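You operate a simulated robot arm through the tools that you are given. There is no shell and no other tool. Be economical: measure what you need, move in short steps, check, and stop when the job is done.

You are at the controls of a simulated two-armed robot. One attempt, no reset.

## Task
Hold the grey tester, slide it on and lay the red block on the green mat.
Fine: cream trim dial to the red dot, orange key lit; the tester stays where it stands.

The check looks at the end state, three seconds after you hand in, the way a careful person would. Anything else that was tipped, shoved, dropped, spilled or broken makes it a failure.

## Robot
Two 7-joint arms with fingered hands on one trunk, on a base that drives. Base frame: it is fixed to the floor where the robot stands at the start and does not move with it; the origin is under the middle of the robot, x ahead of it, y to its left, z up; the surface under the hand at the start is at about z = 900. Lengths are in mm, angles in degrees, forces in N, time in s.
The left shoulder is at the start at [75, 125, 1142], the right one opposite. With the tool pointing down near the work surface each hand reaches from about 460 to 820 mm from the robot's upright axis, wherever it stands, measured 20 degrees to its own side. Places, roughly: cream trim dial [400, -900, 900]; green mat [500, 0, 900]; grey trim dial [400, -800, 900]; orange key [800, -800, 1000]; range toggle [800, -900, 1000]; tester slider [500, -100, 1000]; white rocker [800, -700, 1000]; white trim dial [400, -700, 900]. Payload 3.6 kg a hand.
The tool frame of a hand sits at the grasp point between the pads (the TCP): z along the fingers, y along the line on which they close. The tips reach 30 mm beyond it. Largest opening 104 mm; the body of the gripper starts 35 mm behind the TCP. The gripper is a hand of 4 fingers: y runs from the thumb to the fingers, the wrist lies at [-15, -104, -178] in the tool frame, and closing takes about 1.5 s.
Orientation is told as [roll, pitch, yaw] about the base's x, y, z axes, in that order, counted from this pose: with the fingers straight down and the wrist toward the robot, the tool's x, y and z point along [0, 1, 0], [1, 0, 0] and [0, 0, -1] of the base frame.

## Interface
- The arms move only by the tool jog_arm. It takes "left_targets", "right_targets" or both (then of equal length, played together; a hand with none holds still); each is a list of rows, each a list of 3 entries, a list of its own where there are three numbers: the shift along the base's x, y, z in units of 400 mm (1.0 is 400 mm), then the turn, a rotation vector about the base's x, y, z in units of 60 degrees (1.0 is 60 degrees), then the finger opening in mm, from 0 to 104. In form: [[[x, y, z], [ax, ay, az], claw], ...]. A call has 1 to 12 rows; each row is the pose to reach, as a shift and turn from the pose commanded when the call began. A call with a number of a shift or a turn outside -1 to 1 is refused whole. A row lasts 0.2 s, in which the tool goes at most 50 mm and 8.6 degrees; a call with a longer step from one row to the next is refused whole, and so is a gripper value outside its range. A pose out of reach is approached as far as the arm can. The call stops where the force on the tool passes 40 N (or 10 N more than at its start, if that is more) or the arm is blocked; 0.2 s more then pass. The fingers move at their own pace (about 72 mm/s each) and stop on an object; they squeeze with about 33 N. The grip force told is the motor's: it shows also when the fingers shut on nothing. Time passes only in rows, and 0.2 s behind the last, so rows that repeat a pose let the fingers close. It gives the time, the measured TCP pose, the force on the tool (base axes), the opening and the grip force at its end, in the units of the frame above (readings bear some noise), with the torque about the TCP (base axes, N m) and any sound that the robot's microphone picked up.
- Cameras (640 x 400 px; columns grow to the right, rows downward): "scene" is now at [196.1, -18.8, 1298.6]; the picture's right is [-0.33, -0.94, 0.00], its down [-0.25, 0.09, -0.97] and it looks along [0.91, -0.32, -0.26] (base axes); focal length 214 px, centre (320, 200). "left" rides on the left gripper at [-61, -92, -130] in its tool frame; the picture's right is [-0.81, -0.28, 0.52], its down [0.53, -0.71, 0.46] and it looks along [0.24, 0.64, 0.72] (tool axes); focal length 275 px, centre (320, 200). "right" rides on the right gripper at [61, -92, -130] in its tool frame; the picture's right is [-0.81, 0.28, -0.52], its down [-0.53, -0.71, 0.46] and it looks along [-0.24, 0.64, 0.72] (tool axes); focal length 275 px, centre (320, 200). There is no depth. A picture from a camera that has moved, and an enlarged one, comes with that camera's place and axes in the base frame and with its lens. The place of the scene camera against the robot may be out by one fixed shift of up to 25 mm in any direction.
- get_image(camera): a new picture of that camera. The clock stands still meanwhile.
- slide_trunk(by): slides the trunk up (or, below 0, down) by that many mm; the arms and the scene camera ride with it, the base frame stays. It gives what a move gives, with no picture.
- steer(legs): drives the robot by 1 to 6 legs, each [ahead, left, turn to the left] in mm, mm and degrees, along the robot's own axes; the way and the turn of a leg run together, so that a leg with both is an arc; at most 1500 mm and 180 degrees a leg. The arms and the cameras ride along, it lands a little off, and it stops where it bumps. It gives what a move gives.
- preshape(shape, hand): the hand has 4 fingers and takes this shape, open, in about a second: jaw (thumb against the fingers, like two jaws); tri (thumb and two fingers); tip (a fingertip pinch); poke (one finger out to press); point (the index stretched); flat (the hand flat); cup (the hand cupped); fist (a fist). The gripper value then closes the fingers along that shape, each until it touches; the sizes above hold for jaw. It gives what a move gives, with no picture.
- head_to(pan, tilt): turns the head with the scene camera to pan (to the left, within 80 degrees either way) and tilt (down, from -29 to 69), counted from straight ahead of the robot. It gives what a move gives.
- zoom(camera, box): a new picture of the part [left, top, right, bottom] of that camera's present view, enlarged. The clock stands still meanwhile.
- finish_job(): hands the job in; it is judged then, once.

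Go step by step. Nothing tells you exact positions but the pictures and the camera data: compare them with the known pose of the tool, close in by small moves and look again before you grip or let go. The budget is 120 turns and 108 pictures, counting those below and the enlarged ones. Unless the task says otherwise, let go and move clear before handing in.

The tools are called as name(argument=value, ...) on one line, values as JSON. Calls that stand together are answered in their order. jog_arm: Moves the arms, as the interface text tells. Its arguments: {"type":"object","properties":{"left_targets":{"type":"array"},"right_targets":{"type":"array"}},"required":[]} The other tools are called the same way: slide_trunk (by) slides the trunk up or down; preshape (shape, hand) gives the hand a shape; steer (legs) drives the base; head_to (pan, tilt) turns the head that bears the scene camera; get_image (camera) takes a picture; zoom (camera, box) takes an enlarged picture of a part of a camera's view; finish_job () hands the job in.

At the start:

```text
time: 0.0
left_position: [413.5, -79.9, 1289.6]
left_ee_rot: [0.0, 0.1, 0.1]
left_ft_force: [-0.9, 0.7, -0.4]
left_torque: [-0.03, -0.03, 0.03]
left_width: 103.5
left_gripper_force: 0.0
left_shape: jaw
right_position: [280.9, -382.7, 1368.0]
right_ee_rot: [0.0, 0.0, 0.0]
right_ft_force: [1.2, -0.3, -0.3]
right_torque: [-0.01, 0.02, -0.03]
right_width: 104.1
right_gripper_force: 0.0
right_shape: jaw
trunk travel left (down, up): [-375.0, 161.0]
robot x, y, heading: [1.5, -2.8, 0.1]
head pan, tilt: [-19.3, 15.1]
```

scene: 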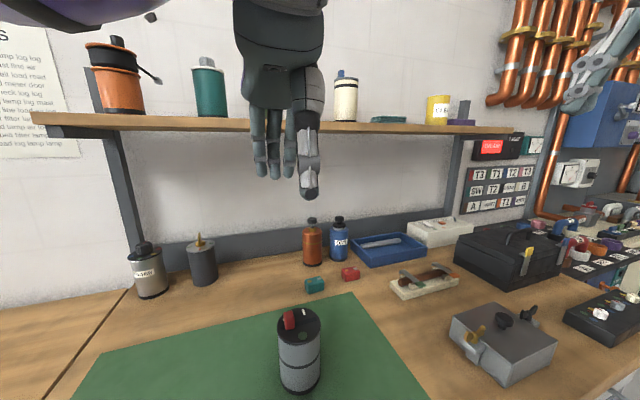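
right: 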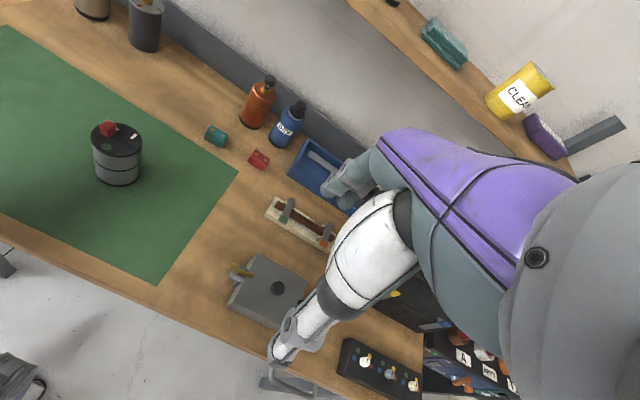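
left: 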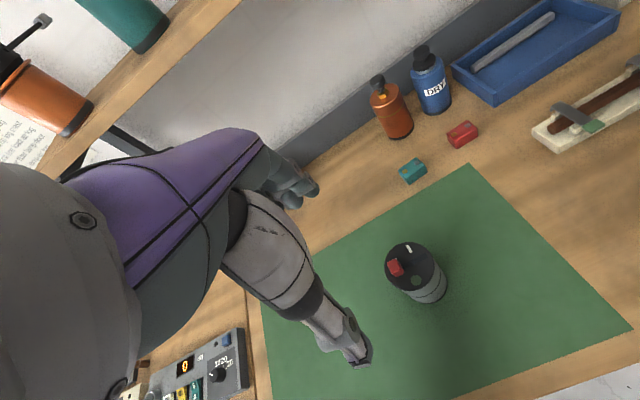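

I see a grey cylindrical tester with a red slider on the mat, a red block behind it, and the panel far right. I'll zoom on these first.

zoom(camera="scene", box=[240, 260, 400, 400])

zoom(camera="left", box=[350, 120, 510, 320])

zoom(camera="scene", box=[440, 100, 640, 400])

```text
2.86 times, centred on (320, 330) of scene
camera zoom: at [196.1, -18.8, 1298.6], right [-0.33, -0.94, 0.0], down [-0.25, 0.09, -0.97], along [0.91, -0.32, -0.26], focal length 613 px, centre (320, -171)
```

zoom: 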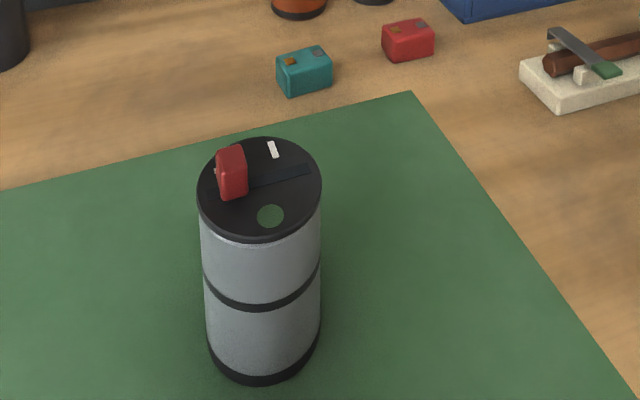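

```text
2.00 times, centred on (430, 220) of left
camera zoom: at [320.9, -140.1, 1420.2], right [-0.27, -0.81, -0.52], down [-0.71, 0.53, -0.46], along [0.64, 0.24, -0.72], focal length 551 px, centre (100, 160)
```

zoom: 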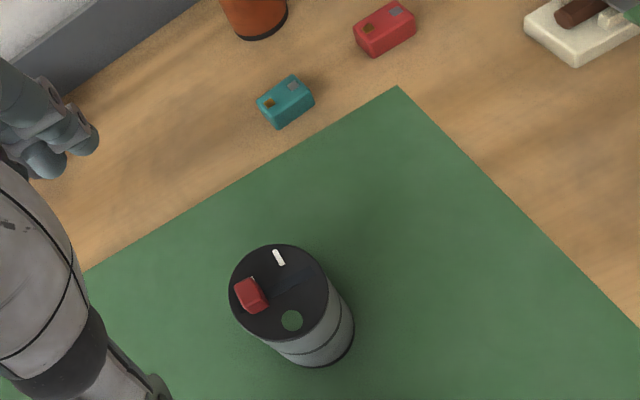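

```text
1.33 times, centred on (540, 250) of scene
camera zoom: at [196.1, -18.8, 1298.6], right [-0.33, -0.94, 0.0], down [-0.25, 0.09, -0.97], along [0.91, -0.32, -0.26], focal length 286 px, centre (27, 133)
```

zoom: 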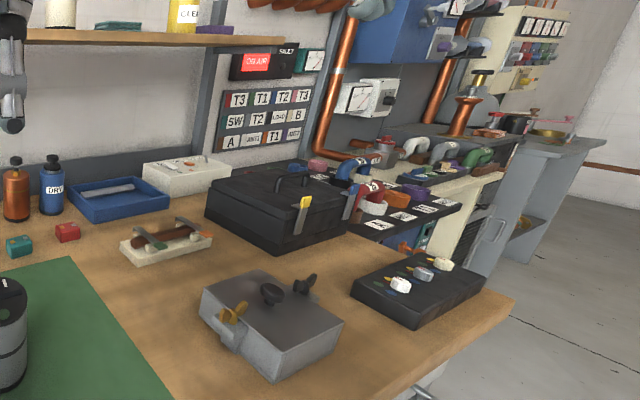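

The red block sits near (710,-305). I'll bring the right hand toward it for a closer look.

jog_arm(right_targets=[[[0.07, 0.01, -0.08], [0, 0, 0], 104], [[0.15, 0.02, -0.16], [0, 0, 0], 104], [[0.22, 0.03, -0.24], [0, 0, 0], 104], [[0.29, 0.04, -0.32], [0, 0, 0], 104], [[0.36, 0.05, -0.4], [0, 0, 0], 104], [[0.44, 0.06, -0.47], [0, 0, 0], 104], [[0.52, 0.07, -0.54], [0, 0, 0], 104], [[0.6, 0.08, -0.6], [0, 0, 0], 104], [[0.68, 0.09, -0.66], [0, 0, 0], 104], [[0.76, 0.1, -0.72], [0, 0, 0], 104], [[0.85, 0.11, -0.72], [0, 0, 0], 104]])

get_image(camera="right")

get_image(camera="scene")

```text
time: 2.4
left_position: [414.1, -77.4, 1289.3]
left_ee_rot: [-0.1, 0.1, 0.1]
left_ft_force: [0.2, 0.3, -0.2]
left_torque: [-0.01, 0.02, -0.02]
left_width: 103.8
left_gripper_force: 0.1
left_shape: jaw
right_position: [620.9, -340.2, 1075.3]
right_ee_rot: [-0.1, 0.1, 0.1]
right_ft_force: [0.5, -0.5, -0.2]
right_torque: [0.01, -0.03, 0.02]
right_width: 104.0
right_gripper_force: 0.1
right_shape: jaw
trunk travel left (down, up): [-375.0, 161.0]
robot x, y, heading: [1.1, 0.8, 0.1]
head pan, tilt: [-19.3, 15.1]
```

```text
101 pictures are left
camera right: at [530.5, -279.0, 1207.0], right [0.28, -0.81, 0.52], down [-0.71, -0.53, -0.45], along [0.64, -0.24, -0.72], focal length 275 px, centre (320, 200)
```

right: 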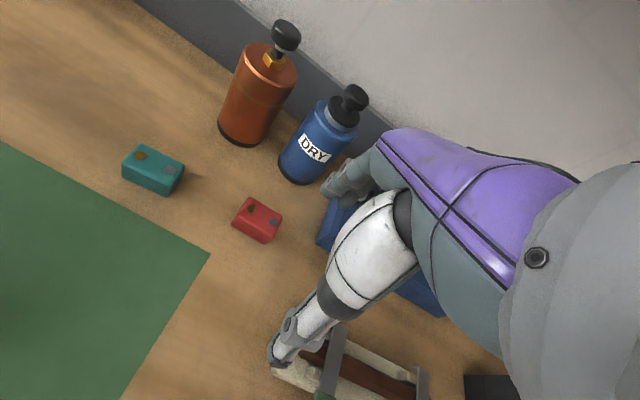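

```text
100 pictures are left
camera scene: at [197.2, -18.3, 1298.5], right [-0.33, -0.94, 0.0], down [-0.25, 0.09, -0.97], along [0.91, -0.32, -0.26], focal length 214 px, centre (320, 200)
```

scene: 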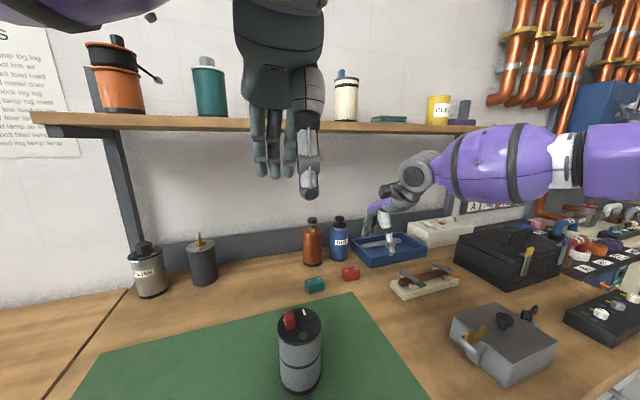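

zoom(camera="right", box=[200, 170, 312, 260])

```text
4.44 times, centred on (256, 215) of right
camera zoom: at [530.5, -279.0, 1207.0], right [0.28, -0.81, 0.52], down [-0.71, -0.53, -0.45], along [0.64, -0.24, -0.72], focal length 1224 px, centre (604, 133)
```

zoom: 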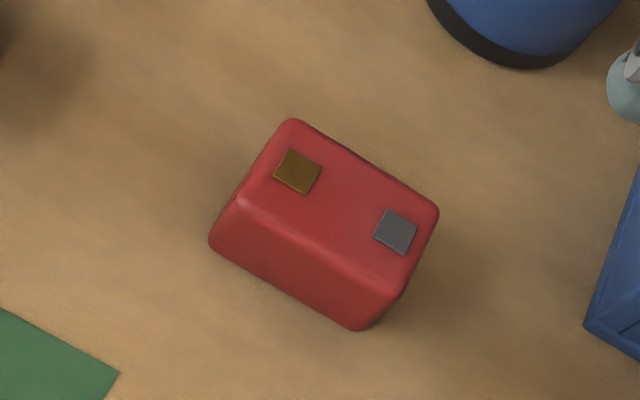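

Block is axis-aligned around (708,-311), about 29 x 46 x 25. I'll go over it, and check before lowering.

jog_arm(right_targets=[[[0.07, 0.02, -0.05], [0, 0, 0], 80], [[0.15, 0.05, -0.1], [0, 0, 0], 75], [[0.217, 0.0725, -0.16], [0, 0, 0], 72], [[0.217, 0.0725, -0.23], [0, 0, 0], 72]])

get_image(camera="right")

zoom(camera="scene", box=[300, 180, 440, 300])

```text
time: 3.4
left_position: [411.5, -78.7, 1290.5]
left_ee_rot: [0.1, 0.1, 0.1]
left_ft_force: [0.9, 0.4, 0.4]
left_torque: [0.01, -0.01, -0.03]
left_width: 103.5
left_gripper_force: 0.1
left_shape: jaw
right_position: [710.1, -309.8, 988.2]
right_ee_rot: [0.0, 0.0, 0.0]
right_ft_force: [0.0, 0.5, -0.1]
right_torque: [0.02, 0.02, 0.01]
right_width: 72.5
right_gripper_force: 0.0
right_shape: jaw
trunk travel left (down, up): [-375.0, 161.0]
robot x, y, heading: [-1.8, 1.5, -0.0]
head pan, tilt: [-19.3, 15.1]
```

```text
98 pictures are left
camera right: at [617.3, -248.2, 1117.7], right [0.27, -0.81, 0.52], down [-0.71, -0.53, -0.46], along [0.65, -0.24, -0.72], focal length 275 px, centre (320, 200)
```

right: 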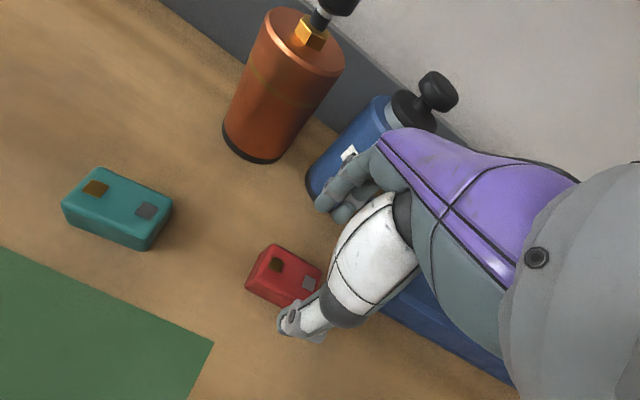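

```text
3.33 times, centred on (370, 240) of scene
camera zoom: at [196.0, -19.3, 1298.6], right [-0.33, -0.94, 0.0], down [-0.25, 0.09, -0.97], along [0.91, -0.32, -0.26], focal length 715 px, centre (153, 67)
```

zoom: 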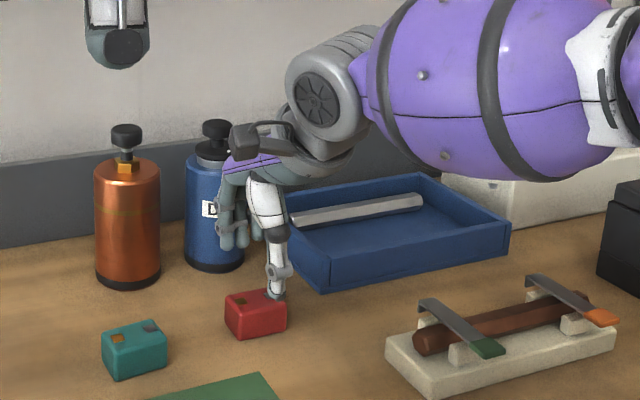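

Thumb and fingers straddle the block; lowering and gripping.

jog_arm(right_targets=[[[-0.005, 0, -0.07], [0, 0, 0], 72], [[-0.005, 0, -0.125], [0, 0, 0], 72], [[-0.005, 0, -0.132], [0, 0, 0], 10], [[-0.005, 0, -0.132], [0, 0, 0], 10], [[-0.005, 0, -0.132], [0, 0, 0], 10], [[-0.005, 0, -0.132], [0, 0, 0], 10], [[-0.005, 0, -0.132], [0, 0, 0], 10]])

get_image(camera="right")

```text
time: 5.0
left_position: [412.9, -79.0, 1291.0]
left_ee_rot: [0.0, 0.1, 0.1]
left_ft_force: [0.2, 0.1, -0.3]
left_torque: [0.01, 0.01, 0.0]
left_width: 103.7
left_gripper_force: 0.1
left_shape: jaw
right_position: [706.7, -309.9, 934.8]
right_ee_rot: [0.0, 0.0, -0.1]
right_ft_force: [0.1, 0.2, 0.7]
right_torque: [0.0, 0.02, 0.01]
right_width: 28.2
right_gripper_force: 33.0
right_shape: jaw
trunk travel left (down, up): [-375.0, 161.0]
robot x, y, heading: [-1.5, -2.0, -0.2]
head pan, tilt: [-19.3, 15.1]
```

```text
96 pictures are left
camera right: at [614.3, -248.7, 1065.4], right [0.28, -0.81, 0.52], down [-0.71, -0.53, -0.46], along [0.64, -0.24, -0.72], focal length 275 px, centre (320, 200)
```

right: 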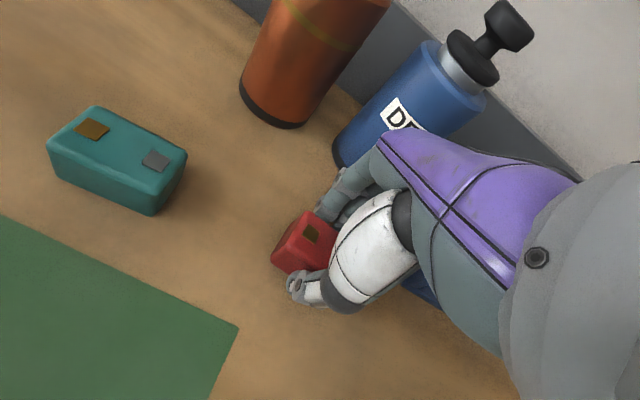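

Gripped (28 mm). Lift, carry to the mat's right rear area at about (570,-215), and lower to the same height.

jog_arm(right_targets=[[[0, 0, 0.1], [0, 0, 0], 10], [[0, 0, 0.18], [0, 0, 0], 10], [[-0.08, 0.06, 0.2], [0, 0, 0], 10], [[-0.17, 0.12, 0.2], [0, 0, 0], 10], [[-0.26, 0.18, 0.2], [0, 0, 0], 10], [[-0.34, 0.2375, 0.2], [0, 0, 0], 10], [[-0.34, 0.2375, 0.12], [0, 0, 0], 10], [[-0.34, 0.2375, 0.05], [0, 0, 0], 10], [[-0.34, 0.2375, 0.015], [0, 0, 0], 10]])

get_image(camera="right")

zoom(camera="scene", box=[240, 200, 440, 400])

```text
time: 7.0
left_position: [412.1, -78.2, 1289.9]
left_ee_rot: [0.0, -0.1, 0.1]
left_ft_force: [-0.6, 0.3, 0.0]
left_torque: [0.0, 0.01, 0.02]
left_width: 103.6
left_gripper_force: 0.0
left_shape: jaw
right_position: [568.6, -216.3, 939.7]
right_ee_rot: [0.0, -0.1, 0.0]
right_ft_force: [-0.1, 0.2, -0.2]
right_torque: [-0.01, 0.03, 0.0]
right_width: 28.0
right_gripper_force: 32.9
right_shape: jaw
trunk travel left (down, up): [-375.0, 161.0]
robot x, y, heading: [-0.9, -2.9, -0.1]
head pan, tilt: [-19.3, 15.1]
```

```text
95 pictures are left
camera right: at [477.4, -155.5, 1070.8], right [0.27, -0.81, 0.52], down [-0.71, -0.53, -0.46], along [0.64, -0.24, -0.72], focal length 275 px, centre (320, 200)
```

right: 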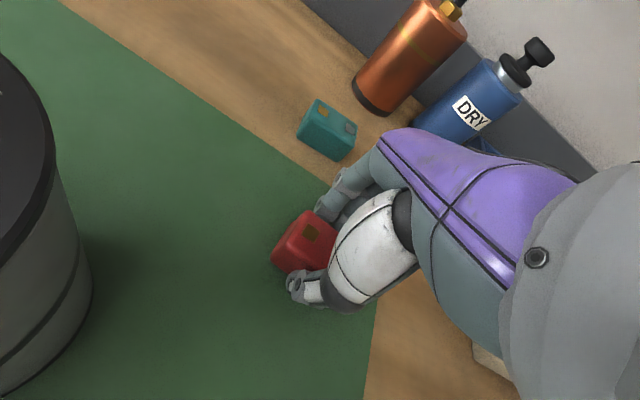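

```text
2.00 times, centred on (340, 300) of scene
camera zoom: at [196.4, -19.0, 1298.6], right [-0.33, -0.94, 0.0], down [-0.25, 0.09, -0.97], along [0.91, -0.32, -0.26], focal length 429 px, centre (280, 0)
```

zoom: 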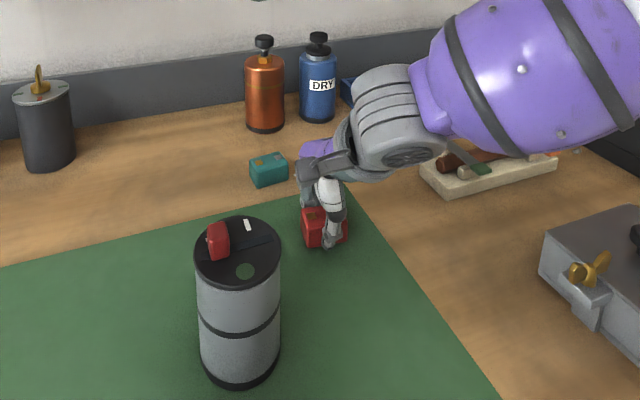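

Over the mat. Lower the last few mm, then release and rise.

jog_arm(right_targets=[[[0, 0, -0.006], [0, 0, 0], 10], [[0, 0, -0.01], [0, 0, 0], 10], [[0, 0, -0.01], [0, 0, 0], 60], [[0, 0, -0.01], [0, 0, 0], 60], [[0, 0, -0.01], [0, 0, 0], 60], [[0, 0, 0.1], [0, 0, 0], 60], [[0, 0, 0.2], [0, 0, 0], 60], [[0, 0, 0.31], [0, 0, 0], 60]])

get_image(camera="right")

```text
time: 8.8
left_position: [411.6, -78.9, 1290.4]
left_ee_rot: [-0.1, 0.0, 0.1]
left_ft_force: [-0.2, -0.3, -0.9]
left_torque: [-0.02, -0.02, 0.01]
left_width: 103.9
left_gripper_force: 0.1
left_shape: jaw
right_position: [569.1, -216.0, 1065.0]
right_ee_rot: [0.0, 0.0, -0.1]
right_ft_force: [0.7, -0.6, 0.4]
right_torque: [0.01, 0.02, 0.03]
right_width: 59.8
right_gripper_force: 0.0
right_shape: jaw
trunk travel left (down, up): [-375.0, 161.0]
robot x, y, heading: [-0.3, 1.0, -0.0]
head pan, tilt: [-19.3, 15.1]
```

```text
93 pictures are left
camera right: at [477.0, -155.0, 1196.5], right [0.28, -0.81, 0.52], down [-0.71, -0.53, -0.46], along [0.64, -0.24, -0.72], focal length 275 px, centre (320, 200)
```

right: 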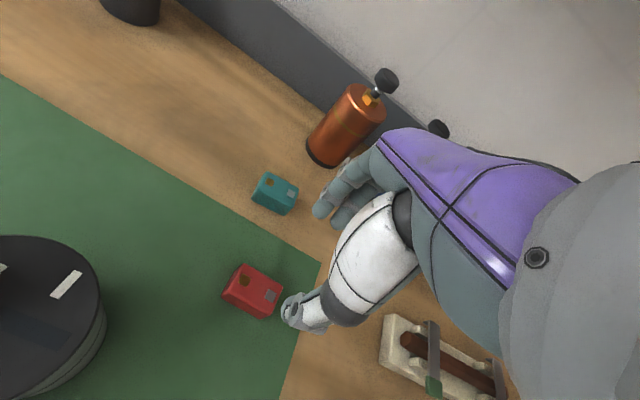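

Block now lies on the mat. The tester stands around (474,-98), top at about z 1020. I'll back up 80 mm for arm room and start turning the left hand to grip it from its left side.

steer(legs=[[-80, 0, 0]])

jog_arm(left_targets=[[[0.05, 0.1, 0], [-0.14, 0, 0], 104], [[0.1, 0.2, 0], [-0.28, 0, 0], 104], [[0.15, 0.3, -0.02], [-0.42, 0, 0], 104], [[0.2, 0.4, -0.07], [-0.56, 0, 0], 104], [[0.25, 0.5, -0.12], [-0.7, 0, 0], 104], [[0.3, 0.55, -0.2], [-0.84, 0, 0], 104], [[0.35, 0.58, -0.28], [-0.98, 0, 0], 104]])

```text
time: 9.9
left_position: [333.8, -78.7, 1290.9]
left_ee_rot: [0.0, 0.0, 0.1]
left_ft_force: [0.2, -0.5, -0.2]
left_torque: [-0.01, -0.03, 0.02]
left_width: 103.8
left_gripper_force: 0.0
left_shape: jaw
right_position: [490.9, -216.1, 1064.7]
right_ee_rot: [0.0, 0.0, 0.0]
right_ft_force: [-0.7, -0.6, 0.4]
right_torque: [-0.02, -0.03, 0.01]
right_width: 59.7
right_gripper_force: 0.0
right_shape: jaw
trunk travel left (down, up): [-375.0, 161.0]
robot x, y, heading: [-77.2, -0.6, 0.0]
head pan, tilt: [-19.3, 15.1]
```

```text
time: 11.5
left_position: [475.5, 152.2, 1177.7]
left_ee_rot: [-58.9, 0.0, 0.1]
left_ft_force: [-0.3, 0.2, -0.2]
left_torque: [-0.02, 0.01, 0.01]
left_width: 103.5
left_gripper_force: 0.0
left_shape: jaw
right_position: [491.6, -216.4, 1065.3]
right_ee_rot: [0.0, -0.1, 0.1]
right_ft_force: [0.1, -0.3, -0.7]
right_torque: [0.01, 0.0, 0.01]
right_width: 59.6
right_gripper_force: 0.1
right_shape: jaw
trunk travel left (down, up): [-375.0, 161.0]
robot x, y, heading: [-80.3, 0.4, 0.0]
head pan, tilt: [-19.3, 15.1]
```

jog_arm(left_targets=[[[0, 0, -0.08], [-0.13, 0, 0], 104], [[0, 0, -0.17], [-0.26, 0, 0], 104], [[0, -0.02, -0.26], [-0.39, 0, 0], 104], [[0, -0.05, -0.35], [-0.515, 0, 0], 104], [[0, -0.08, -0.44], [-0.515, 0, 0], 104]])

get_image(camera="left")

head_to(pan=-5, tilt=38)

get_image(camera="scene")

```text
time: 12.7
left_position: [468.5, 129.0, 1024.5]
left_ee_rot: [-89.2, -2.5, 0.8]
left_ft_force: [-0.5, -0.6, 1.0]
left_torque: [0.01, 0.0, -0.02]
left_width: 103.9
left_gripper_force: 0.2
left_shape: jaw
right_position: [484.0, -214.6, 1070.8]
right_ee_rot: [0.0, -0.5, 0.2]
right_ft_force: [-0.5, 1.1, 0.2]
right_torque: [0.01, 0.02, -0.05]
right_width: 59.7
right_gripper_force: 0.0
right_shape: jaw
trunk travel left (down, up): [-375.0, 161.0]
robot x, y, heading: [-79.6, -2.0, 0.2]
head pan, tilt: [-19.3, 15.1]
```

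```text
92 pictures are left
camera left: at [371.7, 257.9, 1082.1], right [-0.3, -0.53, 0.79], down [-0.68, -0.46, -0.57], along [0.67, -0.71, -0.22], focal length 275 px, centre (320, 200)
```

left: 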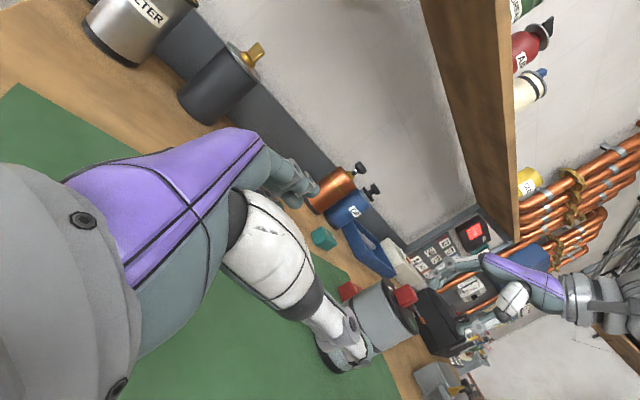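

```text
time: 13.5
left_position: [467.4, 129.3, 1023.7]
left_ee_rot: [-89.1, -2.6, 0.7]
left_ft_force: [-0.5, -0.1, -0.5]
left_torque: [-0.03, 0.01, -0.02]
left_width: 104.0
left_gripper_force: 0.0
left_shape: jaw
right_position: [482.1, -218.0, 1070.1]
right_ee_rot: [0.0, -0.5, 0.0]
right_ft_force: [-0.1, 0.1, 0.0]
right_torque: [0.02, 0.02, 0.01]
right_width: 59.6
right_gripper_force: 0.1
right_shape: jaw
trunk travel left (down, up): [-375.0, 161.0]
robot x, y, heading: [-79.3, 3.9, 0.3]
head pan, tilt: [-5.0, 38.0]
```

```text
91 pictures are left
camera scene: at [104.6, 3.9, 1264.0], right [-0.09, -1.0, 0.0], down [-0.61, 0.05, -0.79], along [0.79, -0.07, -0.61], focal length 214 px, centre (320, 200)
```

scene: 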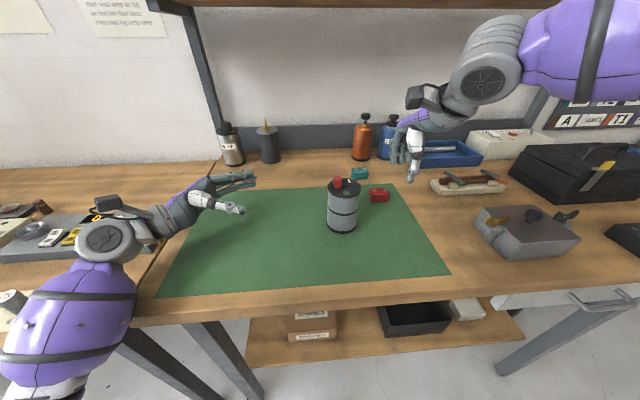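

The arm seems to press on something (the pose lagged and the other hand shifted): the left elbow may be touching the table edge or left panel. I'll back off upward and look.

jog_arm(left_targets=[[[0, 0, 0.08], [0, 0, 0], 104], [[0, 0, 0.16], [0, 0, 0], 104]])

head_to(pan=35, tilt=45)

get_image(camera="scene")

```text
time: 14.1
left_position: [472.3, 119.4, 1065.5]
left_ee_rot: [-90.0, 0.3, -0.2]
left_ft_force: [-0.7, -0.3, -0.1]
left_torque: [0.02, 0.03, 0.02]
left_width: 103.7
left_gripper_force: 0.1
left_shape: jaw
right_position: [489.6, -217.9, 1065.8]
right_ee_rot: [0.1, -0.1, 0.0]
right_ft_force: [-0.9, 0.1, 0.8]
right_torque: [-0.03, -0.02, 0.0]
right_width: 59.5
right_gripper_force: 0.0
right_shape: jaw
trunk travel left (down, up): [-375.0, 161.0]
robot x, y, heading: [-80.4, -4.2, 0.0]
head pan, tilt: [-5.0, 38.0]
```

```text
time: 15.2
left_position: [473.4, 120.6, 1065.4]
left_ee_rot: [-89.6, 0.2, 0.1]
left_ft_force: [-0.3, 0.3, -0.6]
left_torque: [0.02, -0.02, -0.01]
left_width: 103.7
left_gripper_force: 0.2
left_shape: jaw
right_position: [490.5, -216.1, 1065.7]
right_ee_rot: [0.0, -0.1, 0.1]
right_ft_force: [0.0, -0.5, 0.9]
right_torque: [0.01, 0.02, 0.01]
right_width: 59.8
right_gripper_force: 0.0
right_shape: jaw
trunk travel left (down, up): [-375.0, 161.0]
robot x, y, heading: [-79.5, -0.8, 0.1]
head pan, tilt: [35.0, 45.0]
```

```text
90 pictures are left
camera scene: at [95.5, 58.6, 1252.0], right [0.57, -0.82, 0.0], down [-0.58, -0.41, -0.71], along [0.58, 0.41, -0.71], focal length 214 px, centre (320, 200)
```

scene: 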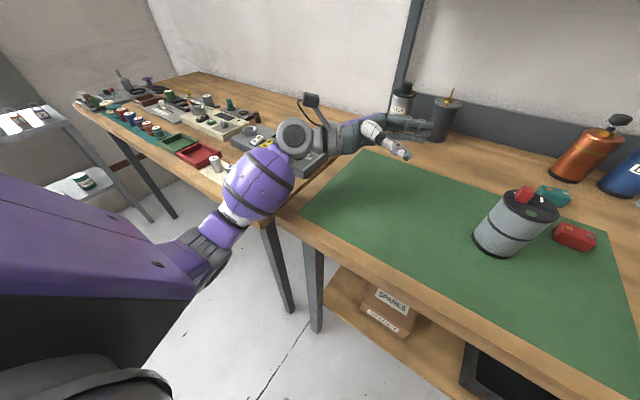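

The forearm comes up from below and hit the table edge. Raising the trunk and backing a bit further gives a higher elbow.

slide_trunk(by=155)

steer(legs=[[-100, 0, 0]])

jog_arm(left_targets=[[[0.08, 0, -0.08], [0, 0, 0], 104], [[0.16, 0, -0.16], [0, 0, 0], 104], [[0.25, 0, -0.24], [0, 0, 0], 104], [[0.25, 0, -0.34], [0, 0, 0], 104], [[0.25, 0, -0.42], [0, 0, 0], 104]])

get_image(camera="scene")

```text
time: 17.0
left_position: [474.0, 121.0, 1220.0]
left_ee_rot: [-89.6, 0.2, 0.0]
left_ft_force: [0.5, -0.2, -1.1]
left_torque: [-0.01, -0.01, 0.0]
left_width: 103.8
left_gripper_force: 0.0
left_shape: jaw
right_position: [491.0, -215.8, 1218.4]
right_ee_rot: [0.0, 0.2, 0.1]
right_ft_force: [-1.2, -0.8, -0.7]
right_torque: [0.02, -0.01, 0.04]
right_width: 59.8
right_gripper_force: 0.1
right_shape: jaw
trunk travel left (down, up): [-530.0, 6.0]
robot x, y, heading: [-76.5, -1.1, 0.0]
head pan, tilt: [35.0, 45.0]
```

```text
time: 18.1
left_position: [374.5, 120.5, 1220.7]
left_ee_rot: [-89.7, 0.2, -0.2]
left_ft_force: [-0.6, 0.9, -0.6]
left_torque: [0.05, 0.0, -0.03]
left_width: 103.7
left_gripper_force: 0.2
left_shape: jaw
right_position: [390.7, -217.2, 1219.6]
right_ee_rot: [0.1, 0.0, -0.1]
right_ft_force: [1.1, -0.4, -0.4]
right_torque: [0.01, -0.01, 0.03]
right_width: 60.0
right_gripper_force: 0.0
right_shape: jaw
trunk travel left (down, up): [-530.0, 6.0]
robot x, y, heading: [-178.6, 3.8, -0.2]
head pan, tilt: [35.0, 45.0]
```

```text
time: 19.3
left_position: [464.4, 114.3, 1059.2]
left_ee_rot: [-89.8, 0.0, -0.1]
left_ft_force: [-0.7, -0.2, 0.0]
left_torque: [0.01, 0.02, 0.04]
left_width: 103.8
left_gripper_force: 0.0
left_shape: jaw
left hand out of reach, approached as far as the arm can: row 5
right_position: [388.9, -218.2, 1220.5]
right_ee_rot: [0.0, 0.0, -0.1]
right_ft_force: [0.1, 0.1, 0.5]
right_torque: [0.03, 0.01, -0.02]
right_width: 60.0
right_gripper_force: 0.1
right_shape: jaw
trunk travel left (down, up): [-530.0, 6.0]
robot x, y, heading: [-177.5, -1.1, -0.1]
head pan, tilt: [35.0, 45.0]
```

```text
89 pictures are left
camera scene: at [-97.5, 58.4, 1423.3], right [0.57, -0.82, 0.0], down [-0.58, -0.4, -0.71], along [0.58, 0.41, -0.71], focal length 214 px, centre (320, 200)
```

scene: 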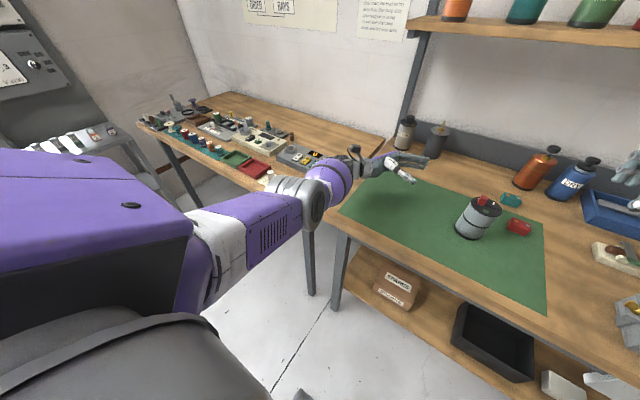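

jog_arm(left_targets=[[[-0.1, 0, 0.02], [0, 0, 0], 104]])

steer(legs=[[70, 0, 0]])

jog_arm(left_targets=[[[-0.05, 0, -0.08], [0, 0, 0], 104], [[-0.05, 0, -0.16], [0, 0, 0], 104]])

get_image(camera="scene")

```text
time: 19.7
left_position: [423.3, 115.8, 1068.5]
left_ee_rot: [-89.8, 0.1, -0.2]
left_ft_force: [0.6, -0.6, 0.3]
left_torque: [0.05, 0.02, 0.03]
left_width: 103.8
left_gripper_force: 0.0
left_shape: jaw
right_position: [388.8, -216.9, 1219.6]
right_ee_rot: [0.0, -0.1, -0.1]
right_ft_force: [0.6, 0.3, 0.8]
right_torque: [-0.02, 0.01, -0.01]
right_width: 59.8
right_gripper_force: 0.0
right_shape: jaw
trunk travel left (down, up): [-530.0, 6.0]
robot x, y, heading: [-177.4, 1.4, -0.3]
head pan, tilt: [35.0, 45.0]
```

```text
time: 20.8
left_position: [494.0, 115.7, 1068.0]
left_ee_rot: [-89.7, 0.0, -0.1]
left_ft_force: [-0.4, 0.3, 0.1]
left_torque: [-0.04, 0.01, -0.02]
left_width: 103.7
left_gripper_force: 0.0
left_shape: jaw
right_position: [458.4, -217.3, 1220.0]
right_ee_rot: [-0.1, 0.0, 0.0]
right_ft_force: [1.4, -1.2, -0.2]
right_torque: [-0.05, -0.02, -0.04]
right_width: 59.6
right_gripper_force: 0.0
right_shape: jaw
trunk travel left (down, up): [-530.0, 6.0]
robot x, y, heading: [-111.7, -2.2, -0.1]
head pan, tilt: [35.0, 45.0]
```

```text
time: 21.4
left_position: [475.4, 114.0, 1004.2]
left_ee_rot: [-89.8, 0.1, 0.0]
left_ft_force: [-0.3, -0.1, 0.2]
left_torque: [-0.03, -0.01, -0.01]
left_width: 103.7
left_gripper_force: 0.0
left_shape: jaw
right_position: [460.9, -217.6, 1220.0]
right_ee_rot: [0.0, 0.0, -0.1]
right_ft_force: [0.3, -0.6, -0.4]
right_torque: [0.0, 0.01, -0.01]
right_width: 59.7
right_gripper_force: 0.2
right_shape: jaw
trunk travel left (down, up): [-530.0, 6.0]
robot x, y, heading: [-104.0, 2.5, 0.1]
head pan, tilt: [35.0, 45.0]
```

```text
88 pictures are left
camera scene: at [-26.9, 58.5, 1423.2], right [0.57, -0.82, 0.0], down [-0.58, -0.4, -0.71], along [0.58, 0.4, -0.71], focal length 214 px, centre (320, 200)
```

scene: 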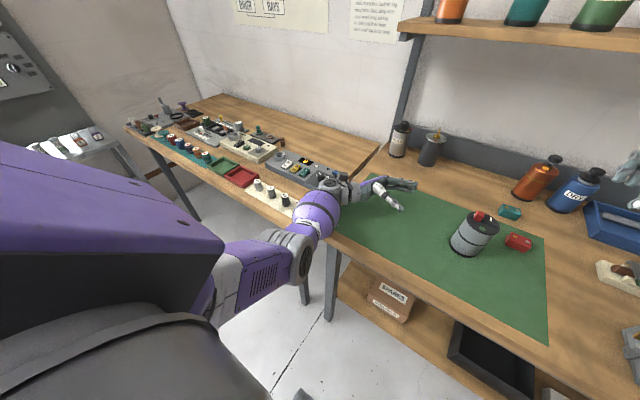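

zoom(camera="scene", box=[220, 130, 520, 320])

get_image(camera="left")

```text
2.11 times, centred on (370, 225) of scene
camera zoom: at [-26.9, 58.5, 1423.2], right [0.57, -0.82, 0.0], down [-0.58, -0.4, -0.71], along [0.58, 0.4, -0.71], focal length 452 px, centre (215, 147)
```

zoom: 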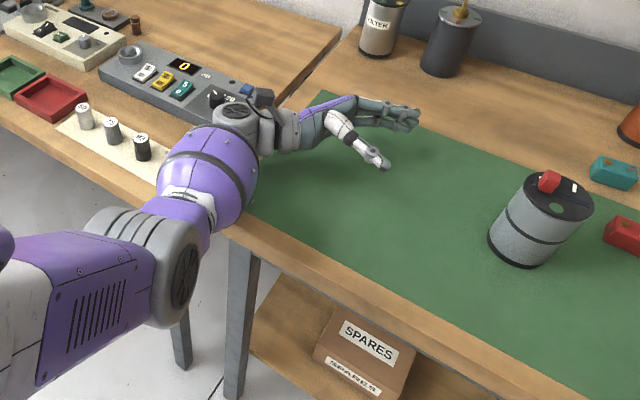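

```text
86 pictures are left
camera left: at [384.0, 244.2, 1064.9], right [-0.27, -0.52, 0.81], down [-0.71, -0.45, -0.53], along [0.64, -0.72, -0.25], focal length 275 px, centre (320, 200)
```

left: 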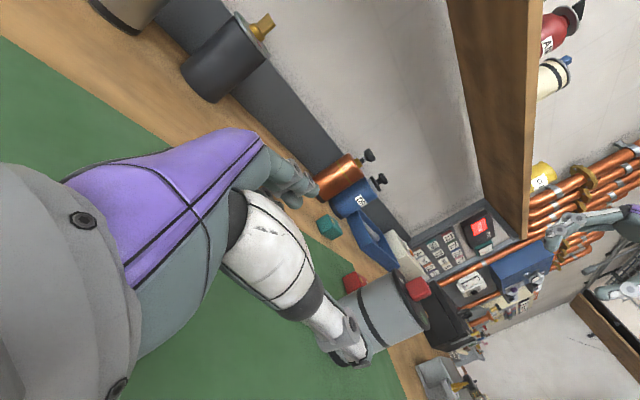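

Tracking is good now. Moving in toward the tester (to y≈0) and lowering a little.

jog_arm(left_targets=[[[0, -0.1, 0], [0, 0, 0], 104], [[0, -0.2, 0], [0, 0, 0], 104], [[0, -0.27, -0.05], [0, 0, 0], 104], [[0, -0.27, -0.1], [0, 0, 0], 104]])

get_image(camera="left")

head_to(pan=0, tilt=40)

get_image(camera="scene")

```text
time: 22.4
left_position: [475.3, 5.3, 962.6]
left_ee_rot: [-89.7, 0.2, -0.1]
left_ft_force: [-0.5, -0.3, -0.4]
left_torque: [0.01, 0.01, 0.0]
left_width: 103.7
left_gripper_force: 0.1
left_shape: jaw
right_position: [460.6, -216.4, 1220.6]
right_ee_rot: [0.0, -0.1, -0.1]
right_ft_force: [0.3, -0.1, -0.4]
right_torque: [-0.01, -0.01, -0.02]
right_width: 59.8
right_gripper_force: 0.1
right_shape: jaw
trunk travel left (down, up): [-530.0, 6.0]
robot x, y, heading: [-109.7, -0.9, -0.0]
head pan, tilt: [35.0, 45.0]
```

```text
85 pictures are left
camera left: at [383.1, 135.9, 1024.5], right [-0.27, -0.52, 0.81], down [-0.71, -0.45, -0.53], along [0.64, -0.72, -0.25], focal length 275 px, centre (320, 200)
```

left: 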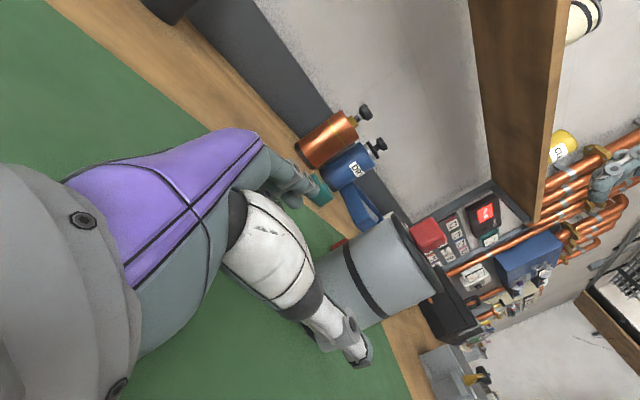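

```text
time: 23.4
left_position: [475.9, 5.9, 963.4]
left_ee_rot: [-89.8, 0.0, -0.1]
left_ft_force: [-0.1, -0.4, 0.6]
left_torque: [-0.02, -0.04, 0.01]
left_width: 103.9
left_gripper_force: 0.1
left_shape: jaw
right_position: [458.3, -216.7, 1220.4]
right_ee_rot: [0.0, -0.1, -0.1]
right_ft_force: [0.0, 0.4, -0.2]
right_torque: [0.01, -0.03, 0.03]
right_width: 59.6
right_gripper_force: 0.0
right_shape: jaw
trunk travel left (down, up): [-530.0, 6.0]
robot x, y, heading: [-106.2, -0.0, 0.1]
head pan, tilt: [0.0, 40.0]
```

```text
84 pictures are left
camera scene: at [-10.1, 12.0, 1430.6], right [0.0, -1.0, 0.0], down [-0.64, 0.0, -0.77], along [0.77, 0.0, -0.64], focal length 214 px, centre (320, 200)
```

scene: 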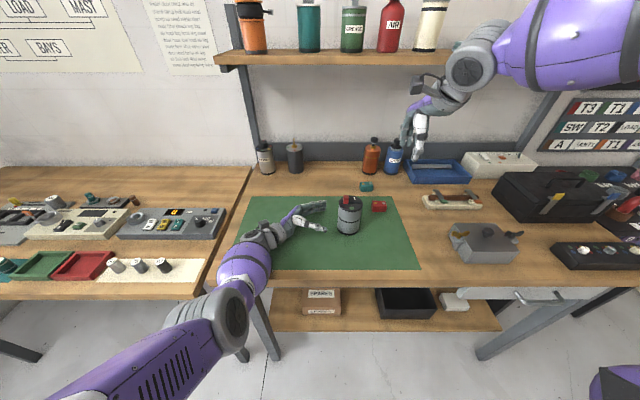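

zoom(camera="left", box=[240, 140, 480, 390])

zoom(camera="scene", box=[260, 160, 420, 270])

```text
1.60 times, centred on (360, 265) of left
camera zoom: at [382.8, 136.1, 1025.0], right [-0.27, -0.52, 0.81], down [-0.71, -0.45, -0.53], along [0.64, -0.72, -0.25], focal length 440 px, centre (256, 96)
```

zoom: 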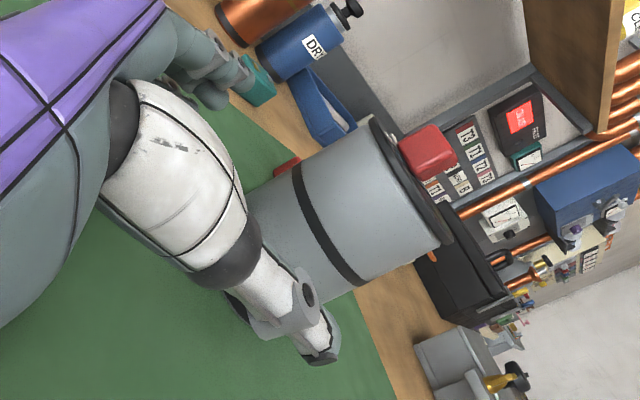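

```text
3.64 times, centred on (340, 215) of scene
camera zoom: at [-10.1, 12.0, 1430.6], right [0.0, -1.0, 0.0], down [-0.64, 0.0, -0.77], along [0.77, 0.0, -0.64], focal length 780 px, centre (247, 146)
```

zoom: 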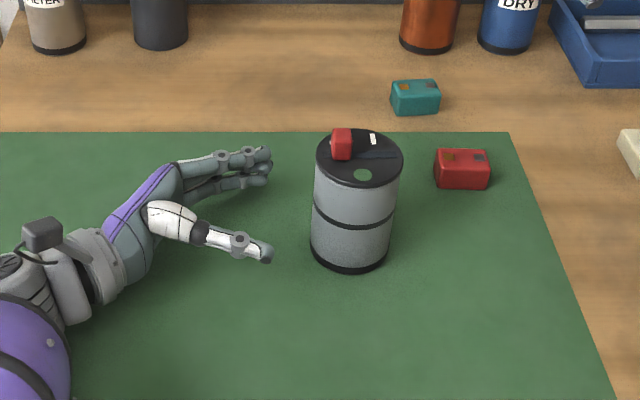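

The tester axis is about (474,-98). The hand is roughly centred; I'll advance part-way and check gaps on both sides.

jog_arm(left_targets=[[[0, -0.06, 0], [0, 0, 0], 104], [[0, -0.12, 0], [0, 0, 0], 104], [[0, -0.17, 0], [0, 0, 0], 104]])

zoom(camera="left", box=[240, 140, 480, 390])

zoom(camera="scene", box=[290, 180, 390, 250])

```text
time: 24.2
left_position: [474.0, -61.2, 965.0]
left_ee_rot: [-89.7, 0.0, -0.1]
left_ft_force: [-0.1, 0.2, 0.4]
left_torque: [-0.01, -0.01, -0.02]
left_width: 103.8
left_gripper_force: 0.0
left_shape: jaw
right_position: [458.1, -217.9, 1219.7]
right_ee_rot: [0.0, 0.0, -0.1]
right_ft_force: [0.7, -0.1, 0.2]
right_torque: [0.01, 0.0, -0.02]
right_width: 59.4
right_gripper_force: 0.1
right_shape: jaw
trunk travel left (down, up): [-530.0, 6.0]
robot x, y, heading: [-113.1, -1.4, 0.0]
head pan, tilt: [0.0, 40.0]
```

```text
1.60 times, centred on (360, 265) of left
camera zoom: at [383.1, 69.1, 1025.7], right [-0.27, -0.52, 0.81], down [-0.71, -0.45, -0.53], along [0.64, -0.72, -0.25], focal length 440 px, centre (256, 96)
```

zoom: 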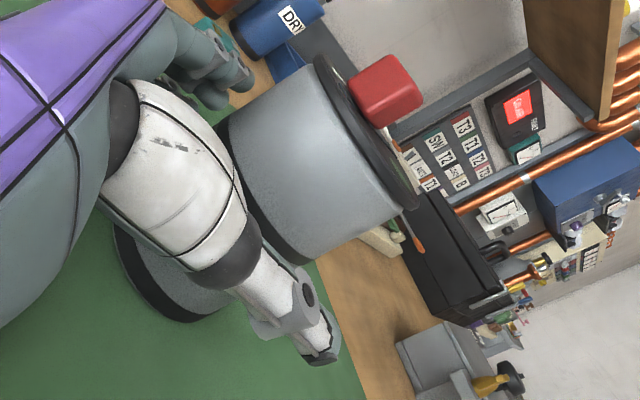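

```text
5.71 times, centred on (340, 215) of scene
camera zoom: at [-10.2, 11.5, 1430.6], right [0.0, -1.0, 0.0], down [-0.64, 0.0, -0.77], along [0.77, 0.0, -0.64], focal length 1226 px, centre (206, 114)
```

zoom: 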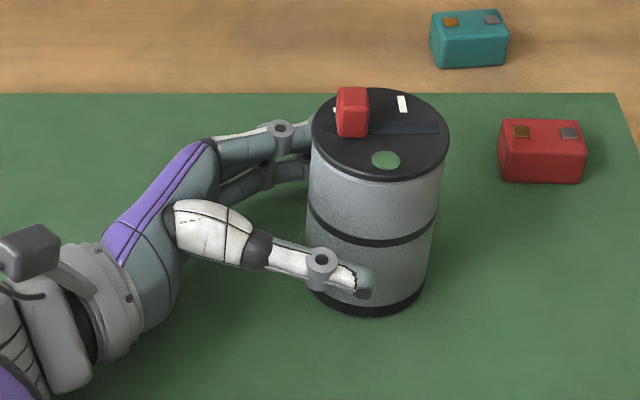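

get_image(camera="right")

```text
79 pictures are left
camera right: at [367.0, -156.3, 1350.8], right [0.27, -0.81, 0.52], down [-0.71, -0.53, -0.46], along [0.64, -0.24, -0.72], focal length 275 px, centre (320, 200)
```

right: 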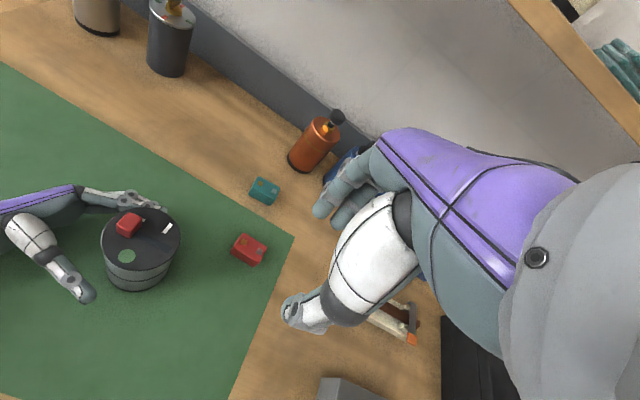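

zoom(camera="right", box=[50, 170, 210, 310])

```text
2.86 times, centred on (130, 240) of right
camera zoom: at [367.0, -156.3, 1350.8], right [0.27, -0.81, 0.52], down [-0.71, -0.53, -0.46], along [0.64, -0.24, -0.72], focal length 786 px, centre (863, 86)
```

zoom: 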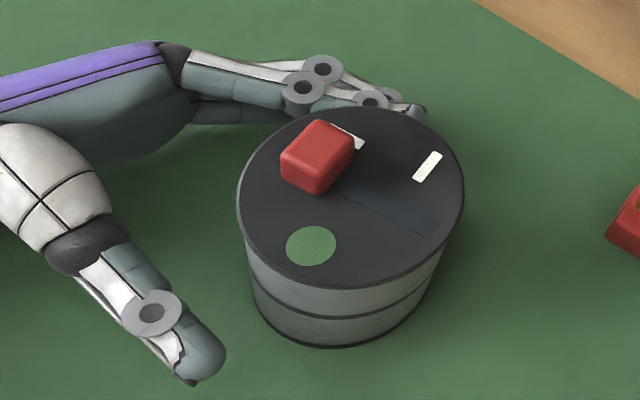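

The tester looks centred between thumb and fingers within a few mm. Advance 20 mm more and close slowly.

jog_arm(left_targets=[[[0.006, -0.03, 0], [0, 0, 0], 104], [[0.006, -0.055, 0], [0, 0, 0], 104], [[0.006, -0.055, 0], [0, 0, 0], 90]])

zoom(camera="right", box=[50, 170, 210, 310])

```text
time: 25.0
left_position: [477.4, -82.6, 964.4]
left_ee_rot: [-89.7, 0.1, -0.1]
left_ft_force: [-0.3, -0.1, 0.0]
left_torque: [-0.05, -0.01, -0.01]
left_width: 90.3
left_gripper_force: 0.1
left_shape: jaw
right_position: [460.3, -216.0, 1219.7]
right_ee_rot: [-0.1, 0.0, -0.1]
right_ft_force: [-0.1, -0.6, 0.6]
right_torque: [0.01, 0.02, 0.03]
right_width: 60.0
right_gripper_force: 0.1
right_shape: jaw
trunk travel left (down, up): [-530.0, 6.0]
robot x, y, heading: [-109.5, 0.8, -0.1]
head pan, tilt: [0.0, 40.0]
```

```text
2.86 times, centred on (130, 240) of right
camera zoom: at [367.0, -155.8, 1350.8], right [0.27, -0.81, 0.52], down [-0.71, -0.53, -0.46], along [0.64, -0.24, -0.72], focal length 786 px, centre (863, 86)
```

zoom: 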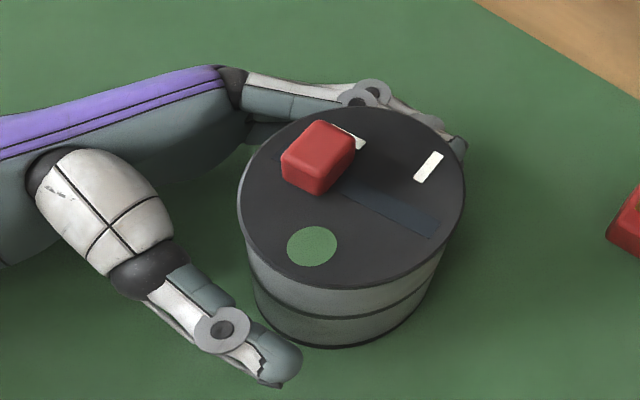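

jog_arm(left_targets=[[[0, 0, 0], [0, 0, 0], 84], [[0, 0, 0], [0, 0, 0], 84]])

zoom(camera="right", box=[50, 170, 210, 310])

```text
time: 25.6
left_position: [477.3, -81.4, 964.6]
left_ee_rot: [-89.8, 0.1, -0.1]
left_ft_force: [0.2, 0.3, -0.1]
left_torque: [0.02, 0.01, 0.0]
left_width: 84.1
left_gripper_force: 0.1
left_shape: jaw
right_position: [458.7, -217.8, 1220.4]
right_ee_rot: [0.0, -0.1, -0.2]
right_ft_force: [0.3, 0.6, 0.3]
right_torque: [0.02, 0.0, 0.02]
right_width: 59.5
right_gripper_force: 0.0
right_shape: jaw
trunk travel left (down, up): [-530.0, 6.0]
robot x, y, heading: [-109.7, 0.5, -0.1]
head pan, tilt: [0.0, 40.0]
```

```text
2.86 times, centred on (130, 240) of right
camera zoom: at [367.0, -156.0, 1350.8], right [0.27, -0.81, 0.52], down [-0.71, -0.53, -0.46], along [0.64, -0.24, -0.72], focal length 786 px, centre (863, 86)
```

zoom: 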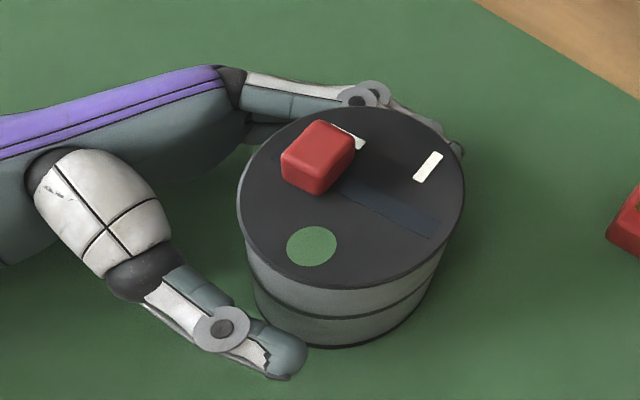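

jog_arm(left_targets=[[[0, 0, 0], [0, 0, 0], 79], [[0, 0, 0], [0, 0, 0], 79]])

zoom(camera="right", box=[50, 170, 210, 310])

```text
time: 26.2
left_position: [477.0, -81.8, 964.6]
left_ee_rot: [-89.7, 0.1, -0.1]
left_ft_force: [0.2, 0.0, 0.0]
left_torque: [-0.01, 0.02, 0.04]
left_width: 79.3
left_gripper_force: 0.0
left_shape: jaw
right_position: [459.1, -217.0, 1219.0]
right_ee_rot: [0.1, 0.0, -0.1]
right_ft_force: [-0.4, 0.7, 0.2]
right_torque: [0.01, 0.0, 0.01]
right_width: 59.4
right_gripper_force: 0.0
right_shape: jaw
trunk travel left (down, up): [-530.0, 6.0]
robot x, y, heading: [-111.7, -2.3, 0.1]
head pan, tilt: [0.0, 40.0]
```

```text
2.86 times, centred on (130, 240) of right
camera zoom: at [367.0, -156.0, 1350.8], right [0.27, -0.81, 0.52], down [-0.71, -0.53, -0.46], along [0.64, -0.24, -0.72], focal length 786 px, centre (863, 86)
```

zoom: 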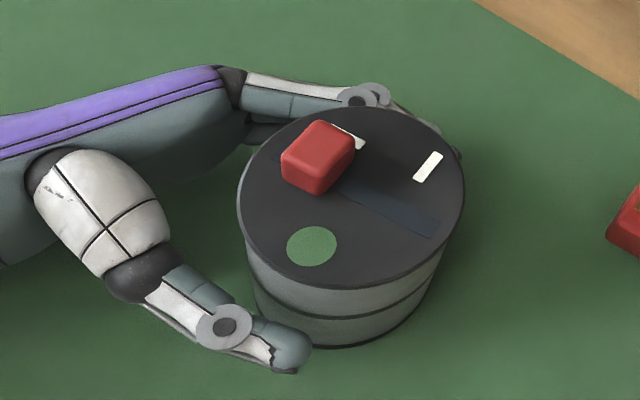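

jog_arm(left_targets=[[[0, 0, 0], [0, 0, 0], 74], [[0, 0, 0], [0, 0, 0], 74]])

zoom(camera="right", box=[50, 170, 210, 310])

```text
time: 26.8
left_position: [477.1, -82.1, 964.1]
left_ee_rot: [-89.7, 0.1, -0.1]
left_ft_force: [0.5, 0.0, 0.1]
left_torque: [0.01, 0.02, -0.01]
left_width: 74.4
left_gripper_force: 0.1
left_shape: jaw
right_position: [459.7, -215.9, 1219.6]
right_ee_rot: [0.0, 0.0, -0.1]
right_ft_force: [-0.5, -0.2, 0.2]
right_torque: [0.02, 0.0, -0.02]
right_width: 59.5
right_gripper_force: 0.1
right_shape: jaw
trunk travel left (down, up): [-530.0, 6.0]
robot x, y, heading: [-108.4, -2.2, -0.2]
head pan, tilt: [0.0, 40.0]
```

```text
2.86 times, centred on (130, 240) of right
camera zoom: at [367.0, -156.0, 1350.8], right [0.27, -0.81, 0.52], down [-0.71, -0.53, -0.46], along [0.64, -0.24, -0.72], focal length 786 px, centre (863, 86)
```

zoom: 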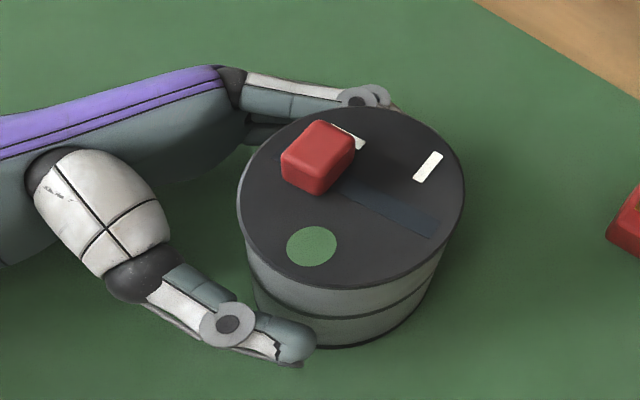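

jog_arm(left_targets=[[[0, 0, 0], [0, 0, 0], 70], [[0, 0, 0], [0, 0, 0], 70]])

zoom(camera="right", box=[50, 170, 210, 310])

```text
time: 27.4
left_position: [478.4, -81.5, 964.5]
left_ee_rot: [-89.6, 0.1, -0.1]
left_ft_force: [1.3, 1.4, 0.1]
left_torque: [0.02, -0.01, 0.02]
left_width: 70.7
left_gripper_force: 0.1
left_shape: jaw
right_position: [458.9, -216.9, 1220.1]
right_ee_rot: [0.0, 0.0, -0.1]
right_ft_force: [-0.4, 0.5, 0.6]
right_torque: [0.01, -0.02, 0.01]
right_width: 59.8
right_gripper_force: 0.0
right_shape: jaw
trunk travel left (down, up): [-530.0, 6.0]
robot x, y, heading: [-107.7, 0.2, 0.0]
head pan, tilt: [0.0, 40.0]
```

```text
2.86 times, centred on (130, 240) of right
camera zoom: at [367.1, -156.0, 1350.8], right [0.27, -0.81, 0.52], down [-0.71, -0.53, -0.45], along [0.64, -0.24, -0.72], focal length 786 px, centre (863, 86)
```

zoom: 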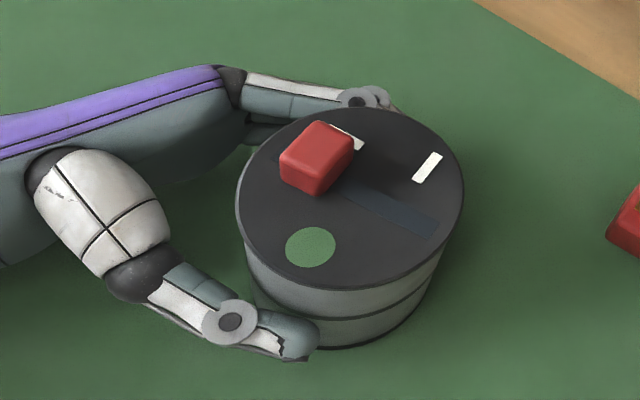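

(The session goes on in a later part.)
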